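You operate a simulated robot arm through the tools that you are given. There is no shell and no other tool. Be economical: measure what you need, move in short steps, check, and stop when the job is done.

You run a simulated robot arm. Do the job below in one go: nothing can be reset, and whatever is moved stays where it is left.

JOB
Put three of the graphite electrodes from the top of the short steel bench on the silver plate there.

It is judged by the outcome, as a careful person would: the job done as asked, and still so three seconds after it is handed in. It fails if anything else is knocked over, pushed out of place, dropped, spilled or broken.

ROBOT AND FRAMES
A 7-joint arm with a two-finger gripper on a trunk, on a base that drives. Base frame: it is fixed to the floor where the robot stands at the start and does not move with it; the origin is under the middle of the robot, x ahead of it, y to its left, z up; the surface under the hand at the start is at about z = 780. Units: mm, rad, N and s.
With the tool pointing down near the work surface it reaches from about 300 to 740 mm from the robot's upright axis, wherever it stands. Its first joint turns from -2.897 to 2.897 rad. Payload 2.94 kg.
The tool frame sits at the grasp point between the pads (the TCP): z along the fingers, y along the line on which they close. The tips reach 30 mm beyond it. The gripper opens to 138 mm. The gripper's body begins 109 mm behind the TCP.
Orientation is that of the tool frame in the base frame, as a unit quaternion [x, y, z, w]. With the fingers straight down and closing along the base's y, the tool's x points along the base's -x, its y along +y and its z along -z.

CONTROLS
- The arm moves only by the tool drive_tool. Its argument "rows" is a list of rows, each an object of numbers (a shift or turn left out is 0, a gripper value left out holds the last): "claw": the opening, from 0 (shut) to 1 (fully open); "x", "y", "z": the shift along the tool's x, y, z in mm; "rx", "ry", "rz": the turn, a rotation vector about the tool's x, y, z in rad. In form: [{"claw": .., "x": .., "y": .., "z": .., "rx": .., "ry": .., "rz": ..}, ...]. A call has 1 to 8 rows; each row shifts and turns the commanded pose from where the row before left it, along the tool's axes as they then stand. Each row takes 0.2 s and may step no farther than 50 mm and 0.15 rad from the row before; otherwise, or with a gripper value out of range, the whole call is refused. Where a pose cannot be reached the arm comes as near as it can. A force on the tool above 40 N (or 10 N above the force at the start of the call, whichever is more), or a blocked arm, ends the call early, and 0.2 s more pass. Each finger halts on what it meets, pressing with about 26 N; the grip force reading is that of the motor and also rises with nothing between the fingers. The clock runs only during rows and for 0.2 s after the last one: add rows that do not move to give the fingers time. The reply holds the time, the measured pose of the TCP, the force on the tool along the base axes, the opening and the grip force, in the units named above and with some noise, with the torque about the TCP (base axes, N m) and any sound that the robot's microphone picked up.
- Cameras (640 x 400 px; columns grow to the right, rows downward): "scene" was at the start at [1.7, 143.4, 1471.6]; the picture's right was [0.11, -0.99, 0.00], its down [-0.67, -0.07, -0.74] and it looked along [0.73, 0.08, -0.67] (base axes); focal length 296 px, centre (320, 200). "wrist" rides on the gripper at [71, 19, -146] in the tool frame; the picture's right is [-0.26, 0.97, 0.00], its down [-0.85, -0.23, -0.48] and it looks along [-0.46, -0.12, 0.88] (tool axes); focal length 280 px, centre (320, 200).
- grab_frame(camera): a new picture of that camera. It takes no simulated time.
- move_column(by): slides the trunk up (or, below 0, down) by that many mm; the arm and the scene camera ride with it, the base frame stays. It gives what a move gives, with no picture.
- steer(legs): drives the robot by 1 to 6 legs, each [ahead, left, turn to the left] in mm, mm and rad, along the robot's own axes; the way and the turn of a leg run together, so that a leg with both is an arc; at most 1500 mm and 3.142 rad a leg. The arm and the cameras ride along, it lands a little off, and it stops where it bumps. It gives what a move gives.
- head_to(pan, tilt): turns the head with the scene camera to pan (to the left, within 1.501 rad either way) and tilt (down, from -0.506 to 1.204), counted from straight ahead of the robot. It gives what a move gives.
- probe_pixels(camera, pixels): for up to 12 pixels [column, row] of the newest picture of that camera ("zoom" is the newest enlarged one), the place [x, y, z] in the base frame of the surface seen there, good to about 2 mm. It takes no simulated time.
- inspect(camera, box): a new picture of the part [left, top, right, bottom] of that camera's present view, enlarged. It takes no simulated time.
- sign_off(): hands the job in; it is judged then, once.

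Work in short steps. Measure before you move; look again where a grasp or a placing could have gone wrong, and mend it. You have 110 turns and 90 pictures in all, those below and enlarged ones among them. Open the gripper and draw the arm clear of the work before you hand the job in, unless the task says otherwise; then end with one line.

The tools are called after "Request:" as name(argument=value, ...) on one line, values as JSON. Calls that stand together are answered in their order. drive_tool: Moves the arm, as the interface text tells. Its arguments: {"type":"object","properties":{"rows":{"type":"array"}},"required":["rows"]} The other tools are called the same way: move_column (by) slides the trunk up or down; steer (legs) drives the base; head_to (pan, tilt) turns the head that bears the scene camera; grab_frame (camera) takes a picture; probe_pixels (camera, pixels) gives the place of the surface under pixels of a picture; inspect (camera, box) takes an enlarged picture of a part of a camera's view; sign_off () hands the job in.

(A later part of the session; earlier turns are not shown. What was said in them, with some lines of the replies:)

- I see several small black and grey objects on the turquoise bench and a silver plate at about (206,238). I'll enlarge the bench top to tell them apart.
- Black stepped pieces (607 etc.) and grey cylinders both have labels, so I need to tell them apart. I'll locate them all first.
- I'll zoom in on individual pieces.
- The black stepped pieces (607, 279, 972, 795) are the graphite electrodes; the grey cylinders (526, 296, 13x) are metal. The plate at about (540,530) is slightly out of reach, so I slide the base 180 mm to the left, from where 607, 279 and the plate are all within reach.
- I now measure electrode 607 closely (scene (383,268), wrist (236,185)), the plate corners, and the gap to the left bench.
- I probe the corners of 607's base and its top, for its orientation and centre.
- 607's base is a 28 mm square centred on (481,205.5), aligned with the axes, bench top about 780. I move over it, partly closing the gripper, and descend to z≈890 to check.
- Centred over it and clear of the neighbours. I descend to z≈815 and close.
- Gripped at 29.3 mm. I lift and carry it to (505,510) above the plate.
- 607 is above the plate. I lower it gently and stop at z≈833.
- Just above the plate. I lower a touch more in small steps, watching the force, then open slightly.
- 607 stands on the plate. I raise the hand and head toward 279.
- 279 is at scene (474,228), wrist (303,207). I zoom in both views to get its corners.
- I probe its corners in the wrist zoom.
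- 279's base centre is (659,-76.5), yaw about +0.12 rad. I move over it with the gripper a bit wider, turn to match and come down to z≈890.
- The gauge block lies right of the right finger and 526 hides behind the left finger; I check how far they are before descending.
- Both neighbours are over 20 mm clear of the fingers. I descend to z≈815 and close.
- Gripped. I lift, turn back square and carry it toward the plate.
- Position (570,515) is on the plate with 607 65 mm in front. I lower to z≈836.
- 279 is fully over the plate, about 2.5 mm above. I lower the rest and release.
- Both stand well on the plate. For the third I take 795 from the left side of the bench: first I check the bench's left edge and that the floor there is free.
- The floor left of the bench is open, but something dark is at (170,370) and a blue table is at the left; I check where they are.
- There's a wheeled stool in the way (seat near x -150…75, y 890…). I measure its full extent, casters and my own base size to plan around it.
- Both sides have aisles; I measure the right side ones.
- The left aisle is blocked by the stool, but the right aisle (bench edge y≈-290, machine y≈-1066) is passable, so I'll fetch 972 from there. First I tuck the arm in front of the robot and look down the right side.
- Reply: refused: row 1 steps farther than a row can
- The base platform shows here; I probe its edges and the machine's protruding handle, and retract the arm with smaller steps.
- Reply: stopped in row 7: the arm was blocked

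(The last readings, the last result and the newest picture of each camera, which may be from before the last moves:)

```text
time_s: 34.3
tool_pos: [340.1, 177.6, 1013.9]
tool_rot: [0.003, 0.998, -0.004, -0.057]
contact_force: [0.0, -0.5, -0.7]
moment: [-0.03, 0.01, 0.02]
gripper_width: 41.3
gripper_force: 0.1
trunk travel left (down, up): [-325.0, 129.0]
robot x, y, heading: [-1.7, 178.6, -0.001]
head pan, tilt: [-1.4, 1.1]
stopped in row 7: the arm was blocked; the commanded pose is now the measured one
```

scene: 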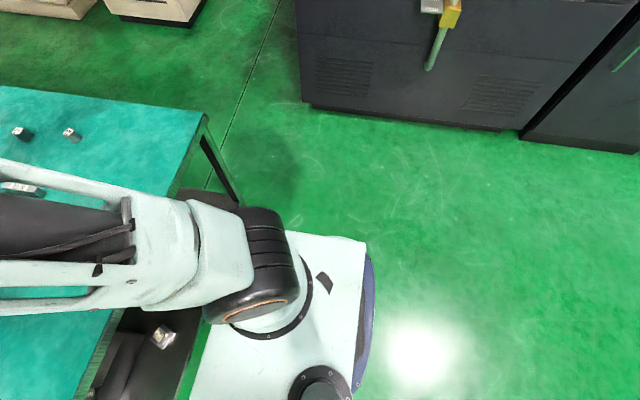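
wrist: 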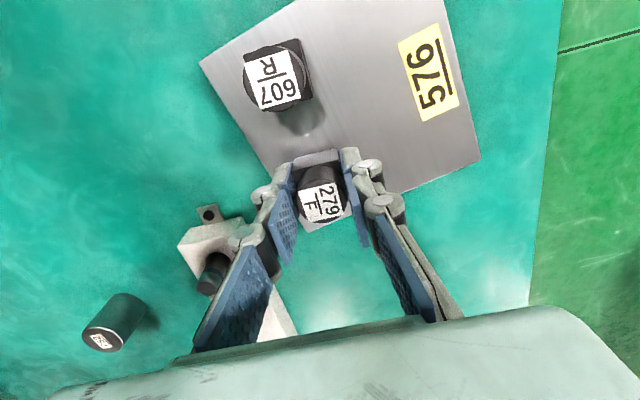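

The base half-width is under about 320 mm, so the ~770 mm corridor fits. I strafe right to y≈-675.

Request:
steer(legs=[[0, -853, 0]])

Request:
head_to(pan=0.0, tilt=0.9)

Request:
grab_frame(camera="scene")

```text
time_s: 42.2
tool_pos: [339.7, -676.9, 1014.9]
tool_rot: [0.002, 0.998, -0.003, -0.057]
contact_force: [0.3, -0.4, 0.0]
moment: [-0.02, 0.0, 0.01]
gripper_width: 41.2
gripper_force: 0.1
trunk travel left (down, up): [-325.0, 129.0]
robot x, y, heading: [-3.0, -675.9, -0.002]
head pan, tilt: [-1.4, 1.1]
```

```text
time_s: 43.7
tool_pos: [338.5, -676.9, 1012.4]
tool_rot: [0.003, 0.998, -0.005, -0.062]
contact_force: [-0.2, -0.1, 0.8]
moment: [-0.01, 0.0, -0.02]
gripper_width: 41.4
gripper_force: 0.1
trunk travel left (down, up): [-325.0, 129.0]
robot x, y, heading: [-0.3, -675.9, -0.003]
head pan, tilt: [0.0, 0.901]
```

```text
47 pictures are left
```

scene: 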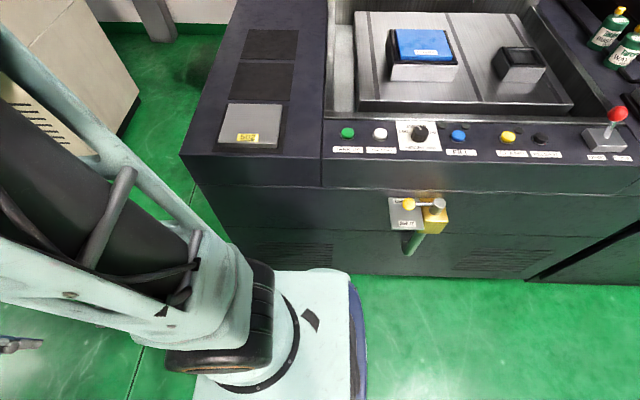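

That view still looks to the right although the head reads pan 0; I take it again.

Request:
grab_frame(camera="scene")

Request:
probe_pixels(camera="scene", pixels=[[320, 200], [250, 170], [100, 300]])

```text
46 pictures are left
```

scene: 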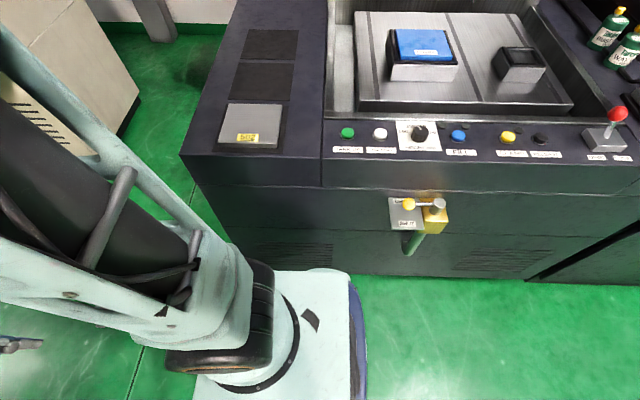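

```text
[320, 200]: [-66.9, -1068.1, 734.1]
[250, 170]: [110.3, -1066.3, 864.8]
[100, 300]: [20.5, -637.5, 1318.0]
```

The view direction is still about -y, so I command the head once more.

Request:
head_to(pan=0.3, tilt=0.8)

Request:
grab_frame(camera="scene")

Request:
grab_frame(camera="wrist")

```text
time_s: 44.5
tool_pos: [340.2, -674.6, 1015.0]
tool_rot: [0.001, 0.998, -0.005, -0.055]
contact_force: [0.0, 0.1, -0.5]
moment: [-0.03, 0.01, -0.02]
gripper_width: 41.1
gripper_force: 0.0
trunk travel left (down, up): [-325.0, 129.0]
robot x, y, heading: [-1.0, -672.4, -0.0]
head pan, tilt: [0.3, 0.799]
```

```text
45 pictures are left
```

scene: 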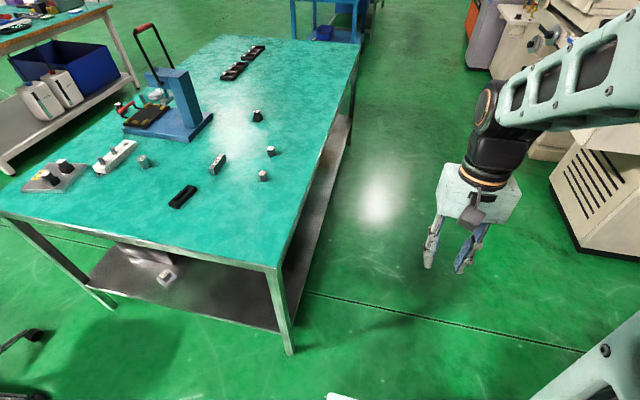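

```text
44 pictures are left
```

wrist: 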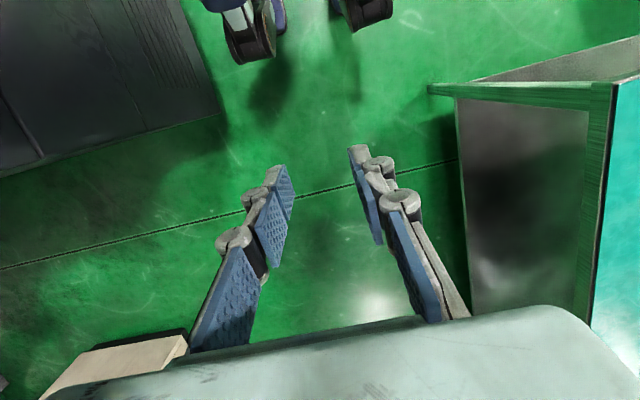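

The aisle is clear. I drive ahead to x≈1020, moving a bit away from the bench, and turn left to face it.

Request:
steer(legs=[[500, 0, 0], [520, -150, 0], [0, 0, 1.571]])

Request:
head_to(pan=0.1, tilt=0.8)

Request:
grab_frame(camera="scene")

```text
time_s: 54.0
tool_pos: [1021.5, -483.8, 1014.4]
tool_rot: [-0.702, 0.71, -0.043, -0.038]
contact_force: [0.7, -0.8, -0.8]
moment: [-0.02, 0.0, -0.02]
gripper_width: 41.4
gripper_force: 0.0
trunk travel left (down, up): [-325.0, 129.0]
robot x, y, heading: [1017.4, -825.2, 1.563]
head pan, tilt: [0.3, 0.799]
```

```text
time_s: 54.7
tool_pos: [1022.6, -483.7, 1014.0]
tool_rot: [-0.702, 0.71, -0.043, -0.036]
contact_force: [-0.4, -0.1, 0.4]
moment: [0.0, 0.02, 0.02]
gripper_width: 41.4
gripper_force: 0.0
trunk travel left (down, up): [-325.0, 129.0]
robot x, y, heading: [1019.1, -824.3, 1.564]
head pan, tilt: [0.099, 0.799]
```

```text
43 pictures are left
```

scene: 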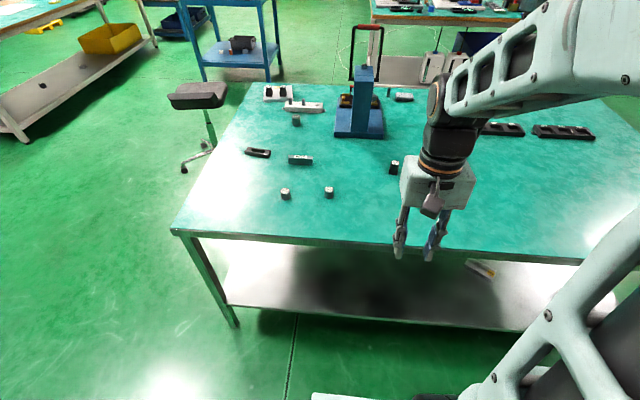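

972 is at (394,167). I drive 165 mm ahead, keeping the same stand-off from the bench as at the front.

Request:
steer(legs=[[165, 0, 0.007]])

Request:
inspect(camera="scene", box=[375, 150, 435, 190])

Request:
grab_frame(camera="scene")

Request:
grab_frame(camera="wrist")

```text
time_s: 56.2
tool_pos: [1020.3, -319.6, 1014.6]
tool_rot: [-0.705, 0.707, -0.043, -0.037]
contact_force: [0.6, 0.2, 0.0]
moment: [-0.02, 0.01, -0.02]
gripper_width: 41.4
gripper_force: 0.0
trunk travel left (down, up): [-325.0, 129.0]
robot x, y, heading: [1017.7, -659.4, 1.569]
head pan, tilt: [0.099, 0.799]
```

```text
10.00 times, centred on (405, 170) of scene
```

zoom: 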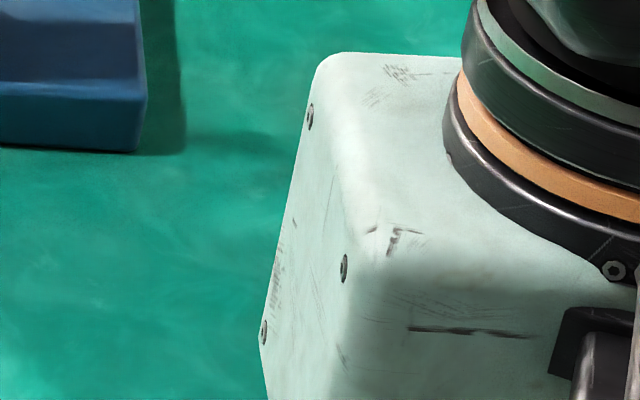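

```text
41 pictures are left
```

scene: 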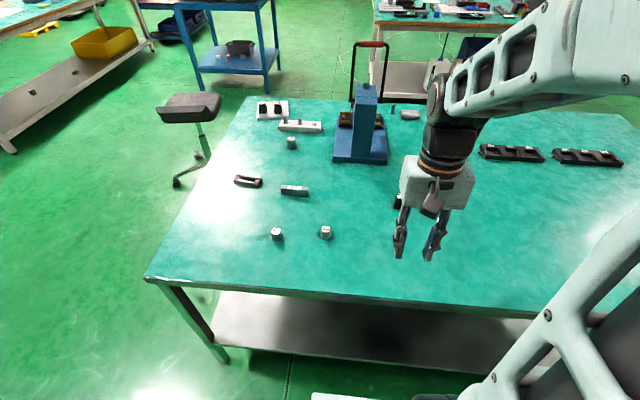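

```text
40 pictures are left
```

wrist: 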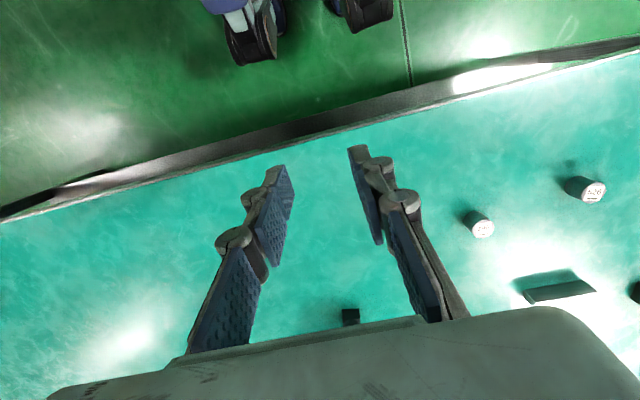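

I straighten the tool's 0.11 rad tilt and move forward over the bench towards 972.

Request:
drive_tool(rows=[{"x": -40}, {"ry": -0.114}, {"x": -45}, {"x": -45}, {"x": -45, "y": -10}, {"x": -40, "y": -10}, {}])

Request:
grab_frame(camera="wrist")

Request:
grab_frame(camera="scene")

```text
time_s: 57.8
tool_pos: [1041.1, -105.0, 1010.3]
tool_rot: [-0.707, 0.707, -0.003, 0.003]
contact_force: [0.3, 0.2, 0.2]
moment: [0.01, 0.02, 0.0]
gripper_width: 41.4
gripper_force: 0.2
trunk travel left (down, up): [-325.0, 129.0]
robot x, y, heading: [1020.3, -659.3, 1.572]
head pan, tilt: [0.099, 0.799]
```

```text
39 pictures are left
```

wrist: 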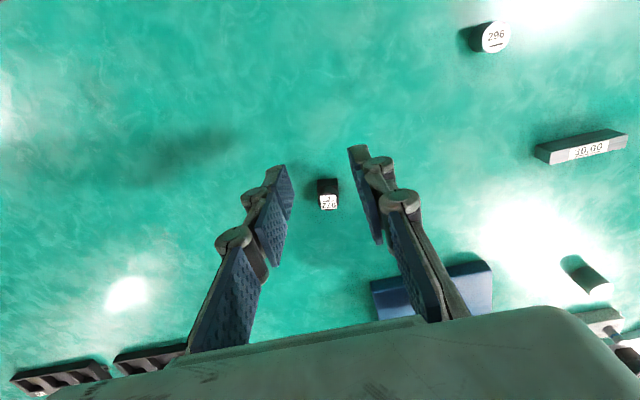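

```text
38 pictures are left
```

scene: 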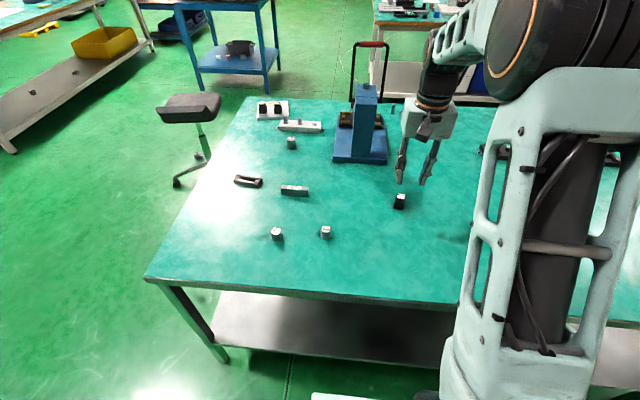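

972 is visible at wrist (328,194), scene (399,200). I zoom in and probe its corners.

Request:
inspect(camera="wrist", box=[306, 170, 354, 218])

Request:
probe_pixels(camera="wrist", pixels=[[328, 203], [327, 186], [320, 190], [337, 188], [380, 285], [490, 268]])

```text
8.33 times, centred on (330, 194) of wrist
```

zoom: 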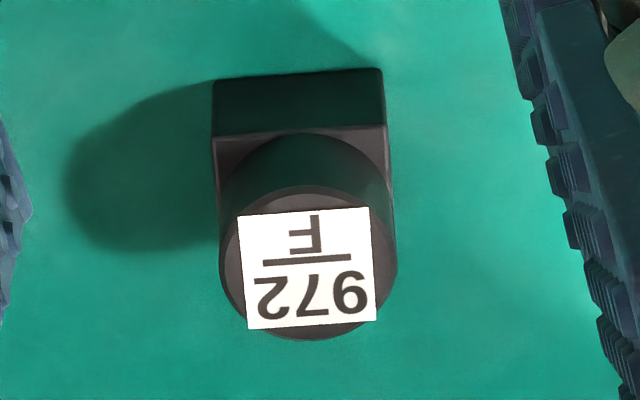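

```text
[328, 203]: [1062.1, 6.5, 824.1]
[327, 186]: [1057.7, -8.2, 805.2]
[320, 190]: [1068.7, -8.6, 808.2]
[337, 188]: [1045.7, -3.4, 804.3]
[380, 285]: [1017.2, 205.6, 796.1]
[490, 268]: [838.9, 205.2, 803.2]
```

Request:
probe_pixels(camera="zoom", pixels=[[217, 140], [384, 131], [216, 84], [380, 72], [390, 195], [300, 135], [308, 255], [237, 255], [394, 255], [308, 335], [308, 192]])

```text
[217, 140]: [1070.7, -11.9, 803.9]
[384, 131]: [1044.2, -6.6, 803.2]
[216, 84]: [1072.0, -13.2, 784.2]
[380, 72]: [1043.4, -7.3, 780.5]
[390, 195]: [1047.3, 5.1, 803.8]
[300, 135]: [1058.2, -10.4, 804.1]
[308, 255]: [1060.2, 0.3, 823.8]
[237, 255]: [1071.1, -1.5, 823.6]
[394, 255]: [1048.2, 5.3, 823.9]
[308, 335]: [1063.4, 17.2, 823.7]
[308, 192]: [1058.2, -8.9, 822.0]
```

972's base centre is (1060,4), yaw about -0.17 rad. I move over it, turn to match and descend to z≈890.

Request:
drive_tool(rows=[{"x": -40, "y": -9, "claw": 0.45}, {"x": -40, "y": -9.7}, {"x": -29.3}, {"rz": 0.085, "z": 30}, {"rz": 0.085, "z": 40}, {"z": 40}, {"z": 10}, {}])

Request:
grab_frame(camera="wrist")

Request:
inspect(camera="scene", box=[360, 150, 440, 220])

```text
time_s: 59.6
tool_pos: [1060.9, 4.5, 891.0]
tool_rot: [-0.644, 0.765, -0.003, 0.004]
contact_force: [0.3, -0.2, 0.9]
moment: [0.0, 0.02, 0.02]
gripper_width: 62.0
gripper_force: 0.1
trunk travel left (down, up): [-325.0, 129.0]
robot x, y, heading: [1019.3, -659.6, 1.572]
head pan, tilt: [0.099, 0.799]
```

```text
36 pictures are left
```

wrist: 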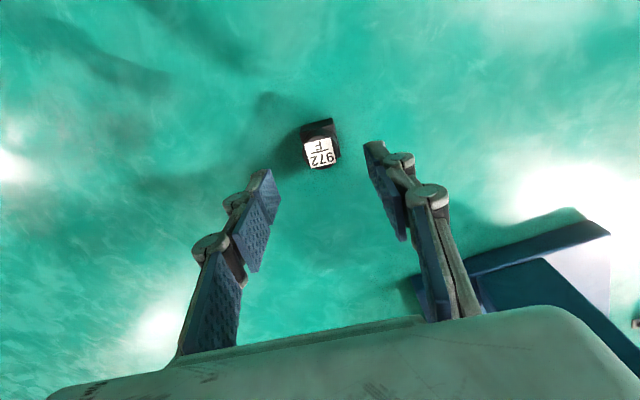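

```text
5.71 times, centred on (400, 185) of scene
```

zoom: 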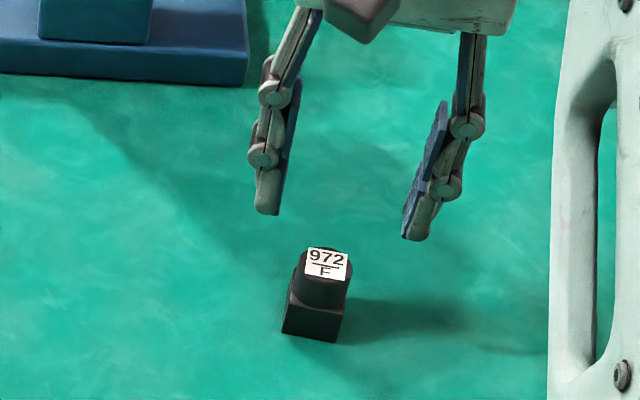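

Aligned as in the earlier grasps. I descend to z≈816 and close.

Request:
drive_tool(rows=[{"z": 40}, {"z": 35}, {}, {"claw": 0.0}, {}, {}, {}])

Request:
grab_frame(camera="wrist")

```text
time_s: 61.2
tool_pos: [1061.8, 4.1, 814.5]
tool_rot: [-0.643, 0.765, -0.002, 0.003]
contact_force: [-0.8, 0.0, -0.1]
moment: [0.01, -0.01, -0.01]
gripper_width: 29.0
gripper_force: 25.9
trunk travel left (down, up): [-325.0, 129.0]
robot x, y, heading: [1017.9, -658.7, 1.571]
head pan, tilt: [0.099, 0.799]
```

```text
34 pictures are left
```

wrist: 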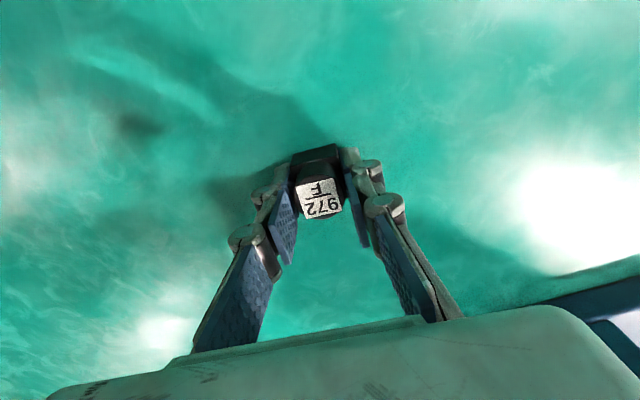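

Gripped. I lift to z≈1000, turn back square and draw the arm in toward the robot.

Request:
drive_tool(rows=[{"z": -20}, {"z": -45}, {"z": -45}, {"z": -45, "rz": -0.085}, {"z": -30, "rz": -0.085}, {"x": 40}, {"x": 40, "y": 20}, {"x": 40, "y": 20}])

Request:
drive_tool(rows=[{"x": 40}, {"x": 40}, {"x": 40}, {"x": 35}, {}])

Request:
steer(legs=[[-165, 0, 0]])

Request:
grab_frame(camera="scene")

Request:
grab_frame(camera="wrist")

```text
time_s: 63.0
tool_pos: [1020.4, -117.0, 999.4]
tool_rot: [-0.706, 0.708, -0.002, 0.004]
contact_force: [-0.4, 0.4, 0.2]
moment: [0.0, 0.0, 0.01]
gripper_width: 29.3
gripper_force: 26.1
trunk travel left (down, up): [-325.0, 129.0]
robot x, y, heading: [1017.3, -660.6, 1.568]
head pan, tilt: [0.099, 0.799]
```

```text
time_s: 64.2
tool_pos: [1018.9, -270.7, 999.5]
tool_rot: [-0.706, 0.708, -0.002, 0.004]
contact_force: [0.5, -0.8, -0.5]
moment: [0.01, -0.02, 0.0]
gripper_width: 29.0
gripper_force: 26.6
trunk travel left (down, up): [-325.0, 129.0]
robot x, y, heading: [1017.7, -660.1, 1.567]
head pan, tilt: [0.099, 0.799]
```

```text
time_s: 65.6
tool_pos: [1020.7, -434.6, 999.3]
tool_rot: [-0.706, 0.708, -0.002, 0.004]
contact_force: [0.8, 0.0, -0.4]
moment: [-0.01, 0.0, -0.02]
gripper_width: 29.3
gripper_force: 25.7
trunk travel left (down, up): [-325.0, 129.0]
robot x, y, heading: [1019.1, -825.3, 1.575]
head pan, tilt: [0.099, 0.799]
```

```text
33 pictures are left
```

scene: 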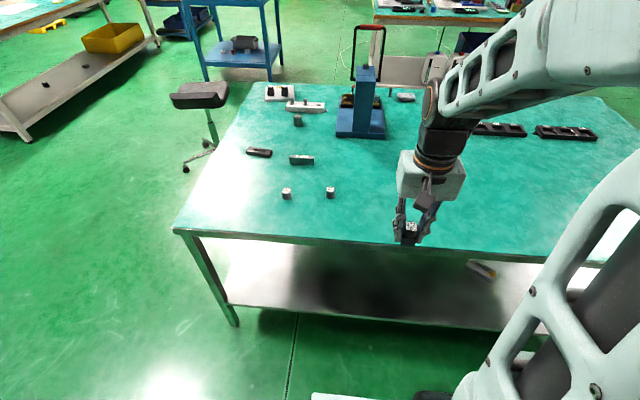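

```text
32 pictures are left
```

wrist: 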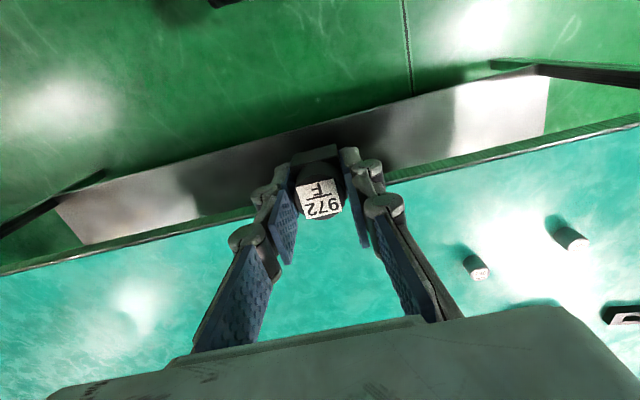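

972 is held firmly. I drive back the way I came: turn right, back out of the aisle, then strafe left to the front.

Request:
steer(legs=[[0, 0, -1.573], [-519, 150, 0], [-502, 0, 0]])

Request:
steer(legs=[[0, 855, 0]])

Request:
head_to(pan=0.3, tilt=0.75)

Request:
head_to(pan=0.3, tilt=0.75)

Request:
grab_frame(camera="scene")

Request:
grab_frame(camera="wrist")

```text
time_s: 75.1
tool_pos: [392.3, -679.2, 1000.2]
tool_rot: [0.002, 1.0, -0.005, 0.0]
contact_force: [-0.4, -0.8, 0.2]
moment: [0.0, -0.03, 0.03]
gripper_width: 29.1
gripper_force: 25.6
trunk travel left (down, up): [-325.0, 129.0]
robot x, y, heading: [4.1, -674.0, 0.006]
head pan, tilt: [0.099, 0.799]
```

```text
time_s: 83.0
tool_pos: [395.6, 183.4, 999.1]
tool_rot: [0.004, 1.0, -0.004, 0.0]
contact_force: [-0.9, 0.3, -1.6]
moment: [-0.01, -0.01, 0.03]
gripper_width: 29.2
gripper_force: 25.9
trunk travel left (down, up): [-325.0, 129.0]
robot x, y, heading: [4.2, 185.9, -0.005]
head pan, tilt: [0.099, 0.799]
```

```text
time_s: 83.8
tool_pos: [395.3, 182.4, 998.9]
tool_rot: [0.005, 1.0, -0.004, 0.001]
contact_force: [-0.3, 0.1, -0.8]
moment: [-0.01, -0.03, 0.03]
gripper_width: 29.2
gripper_force: 26.1
trunk travel left (down, up): [-325.0, 129.0]
robot x, y, heading: [7.0, 184.5, -0.007]
head pan, tilt: [0.3, 0.75]
```

```text
time_s: 84.3
tool_pos: [394.6, 182.1, 999.2]
tool_rot: [0.004, 1.0, -0.004, 0.001]
contact_force: [-0.5, -0.4, 0.1]
moment: [-0.02, -0.04, -0.02]
gripper_width: 29.1
gripper_force: 26.7
trunk travel left (down, up): [-325.0, 129.0]
robot x, y, heading: [7.4, 187.2, -0.009]
head pan, tilt: [0.3, 0.75]
```

```text
31 pictures are left
```

scene: 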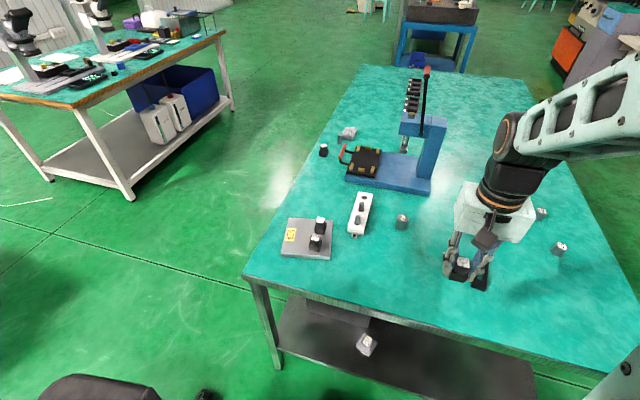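

```text
30 pictures are left
```

wrist: 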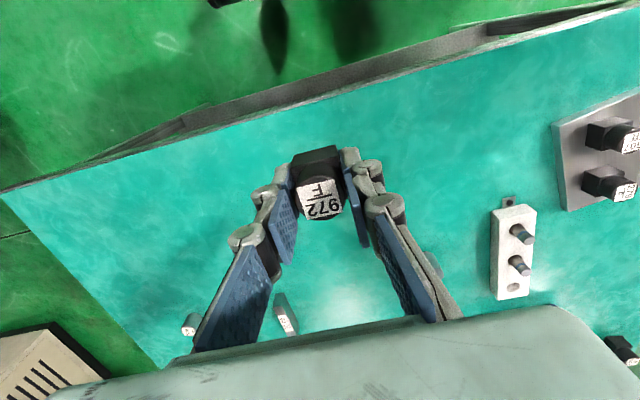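

Back at the front. I re-measure the plate, its label and the two electrodes on it.

Request:
inspect(camera="scene", box=[275, 205, 345, 265])

```text
6.67 times, centred on (310, 235) of scene
```

zoom: 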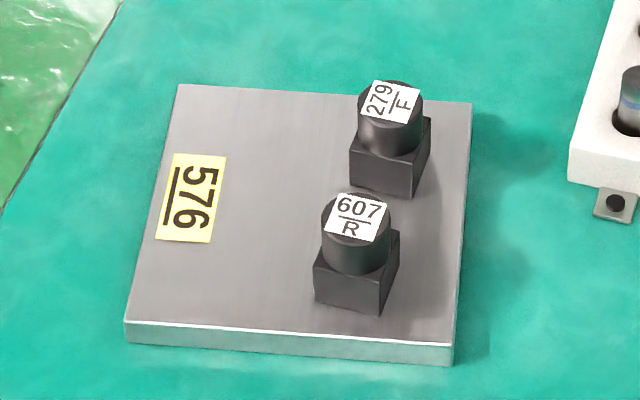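

Request:
probe_pixels(camera="zoom", pixels=[[315, 270], [378, 290], [352, 155], [410, 165], [358, 215], [392, 100], [226, 158], [211, 240], [280, 210], [130, 318], [180, 90], [160, 235]])

```text
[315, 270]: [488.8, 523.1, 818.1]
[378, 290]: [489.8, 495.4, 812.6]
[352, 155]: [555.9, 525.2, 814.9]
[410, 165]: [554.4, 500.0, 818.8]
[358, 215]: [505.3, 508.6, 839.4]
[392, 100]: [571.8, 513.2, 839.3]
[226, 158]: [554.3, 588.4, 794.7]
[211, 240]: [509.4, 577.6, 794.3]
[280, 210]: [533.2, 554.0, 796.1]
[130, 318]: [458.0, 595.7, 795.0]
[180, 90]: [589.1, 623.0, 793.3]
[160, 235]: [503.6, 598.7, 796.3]
```

Free spot on the plate: (537,564), clear of label and other pieces. I carry 972 there at height.

Request:
drive_tool(rows=[{"x": -17, "y": 46}, {"x": -17, "y": 46}, {"x": -17, "y": 46}, {"x": -17, "y": 46}, {"x": -17, "y": 46}, {"x": -17, "y": 46}, {"x": -17, "y": 46}, {"x": -17, "y": 46}])

Request:
drive_tool(rows=[{"y": 12, "z": 20}, {"z": 40}, {"z": 30}, {}])

```text
time_s: 86.2
tool_pos: [534.7, 551.3, 997.2]
tool_rot: [0.003, 1.0, -0.005, 0.001]
contact_force: [0.1, -0.7, -0.3]
moment: [0.04, 0.01, 0.01]
gripper_width: 29.0
gripper_force: 26.0
trunk travel left (down, up): [-325.0, 129.0]
robot x, y, heading: [6.6, 185.6, -0.006]
head pan, tilt: [0.3, 0.75]
```

```text
time_s: 87.2
tool_pos: [535.5, 560.7, 905.4]
tool_rot: [0.004, 1.0, -0.004, 0.0]
contact_force: [0.4, 0.5, -0.4]
moment: [-0.03, -0.02, 0.02]
gripper_width: 28.8
gripper_force: 25.6
trunk travel left (down, up): [-325.0, 129.0]
robot x, y, heading: [3.5, 184.4, -0.003]
head pan, tilt: [0.3, 0.75]
```

I fine-tune the position and lower to z≈835 before checking.

Request:
drive_tool(rows=[{"x": -1.5, "y": 3.3}, {"z": 35}, {"z": 25}, {"z": 9}, {}])

Request:
inspect(camera="scene", box=[275, 205, 345, 265])

Request:
grab_frame(camera="wrist")

```text
time_s: 88.3
tool_pos: [536.1, 563.2, 837.4]
tool_rot: [0.004, 1.0, -0.004, 0.001]
contact_force: [-0.2, -0.4, -0.7]
moment: [-0.02, 0.02, -0.02]
gripper_width: 29.1
gripper_force: 26.1
trunk travel left (down, up): [-325.0, 129.0]
robot x, y, heading: [4.2, 186.5, -0.002]
head pan, tilt: [0.3, 0.75]
```

```text
6.67 times, centred on (310, 235) of scene
```

zoom: 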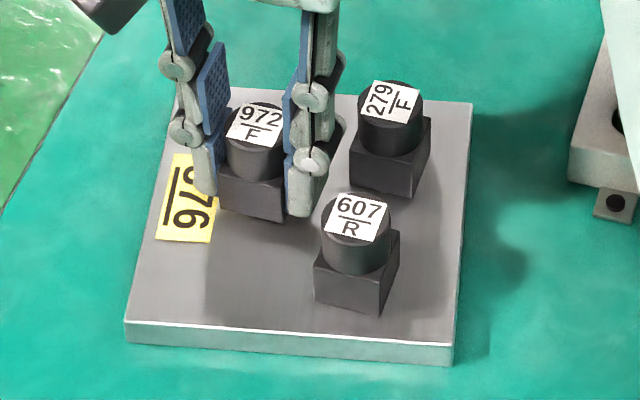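

```text
27 pictures are left
```

wrist: 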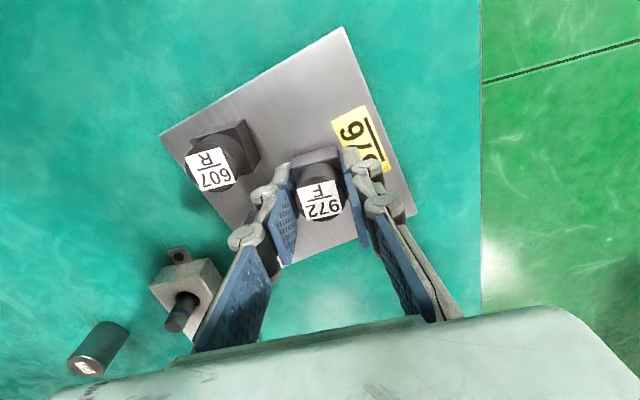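

Good clearance all round. I lower the last millimetres in small steps and release by a small opening.

Request:
drive_tool(rows=[{"z": 2}, {"z": 1.5}, {"z": 1.5}, {}])

Request:
drive_tool(rows=[{"claw": 0.28}, {}, {}, {}])

Request:
grab_frame(camera="wrist")

```text
time_s: 89.3
tool_pos: [535.8, 563.0, 832.2]
tool_rot: [0.004, 1.0, -0.005, 0.0]
contact_force: [-0.9, -0.2, -0.9]
moment: [0.02, 0.0, -0.01]
gripper_width: 29.2
gripper_force: 26.2
trunk travel left (down, up): [-325.0, 129.0]
robot x, y, heading: [2.7, 187.4, -0.006]
head pan, tilt: [0.3, 0.75]
```

```text
time_s: 90.3
tool_pos: [536.2, 563.2, 832.1]
tool_rot: [0.004, 1.0, -0.004, 0.001]
contact_force: [0.5, 0.3, 0.0]
moment: [0.01, 0.02, -0.01]
gripper_width: 38.6
gripper_force: 0.0
trunk travel left (down, up): [-325.0, 129.0]
robot x, y, heading: [4.8, 188.9, -0.007]
head pan, tilt: [0.3, 0.75]
```

```text
26 pictures are left
```

wrist: 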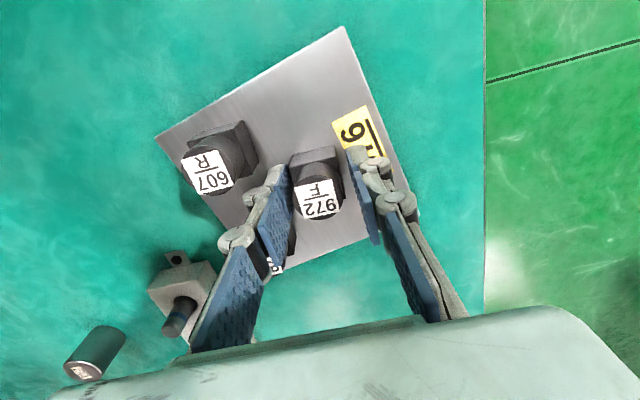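

972 stands free. I raise straight up, then draw the arm back and look.

Request:
drive_tool(rows=[{"z": -25}, {"z": -40}, {"z": -45}, {"z": -45}, {"x": 30, "y": -35}, {"x": 30, "y": -35}, {"x": 30, "y": -35}, {"x": 30, "y": -35}])

Request:
drive_tool(rows=[{"y": -45, "claw": 1.0}, {"y": -45}, {"y": -45}, {"y": -45}, {}, {}])

Request:
inspect(camera="scene", box=[275, 205, 345, 265])

Request:
grab_frame(camera="scene")

```text
time_s: 92.2
tool_pos: [414.9, 424.8, 987.9]
tool_rot: [0.005, 1.0, -0.004, 0.001]
contact_force: [-0.1, 0.5, 0.2]
moment: [0.0, -0.02, -0.01]
gripper_width: 38.6
gripper_force: 0.0
trunk travel left (down, up): [-325.0, 129.0]
robot x, y, heading: [3.6, 188.7, -0.005]
head pan, tilt: [0.3, 0.75]
```

```text
time_s: 93.5
tool_pos: [414.8, 245.8, 990.0]
tool_rot: [0.004, 1.0, -0.004, 0.0]
contact_force: [-0.2, 0.7, -0.7]
moment: [0.01, -0.02, 0.0]
gripper_width: 138.1
gripper_force: 0.0
trunk travel left (down, up): [-325.0, 129.0]
robot x, y, heading: [8.2, 188.3, -0.01]
head pan, tilt: [0.3, 0.75]
```

```text
6.67 times, centred on (310, 235) of scene
```

zoom: 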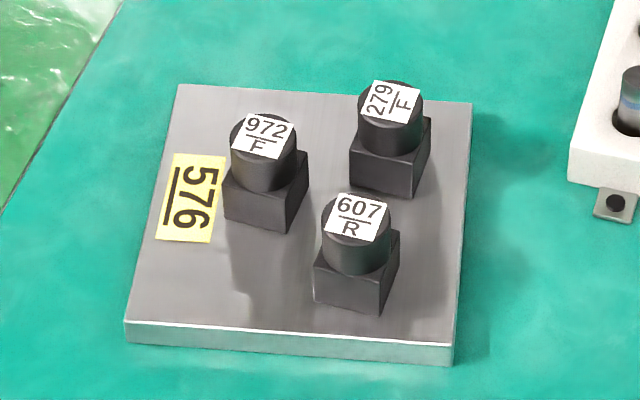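

```text
24 pictures are left
```

scene: 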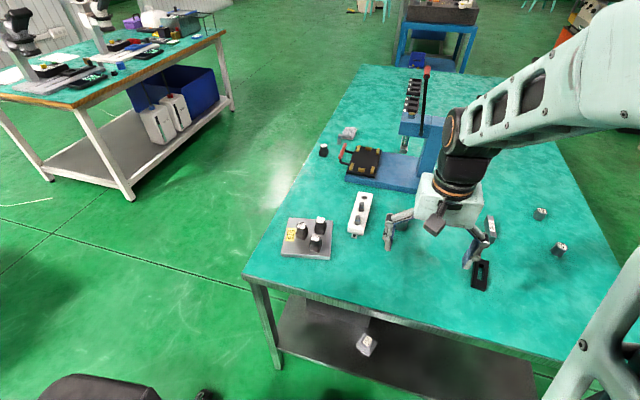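

All three electrodes stand upright on the silver plate, nothing else is disturbed, and the arm is clear with the gripper open. I hand the job in.

Request:
sign_off()

```text
The job is handed in.
```

Graphite electrodes 607, 279 and 972 are standing upright on the silver plate; nothing else was moved, and the job is handed in.
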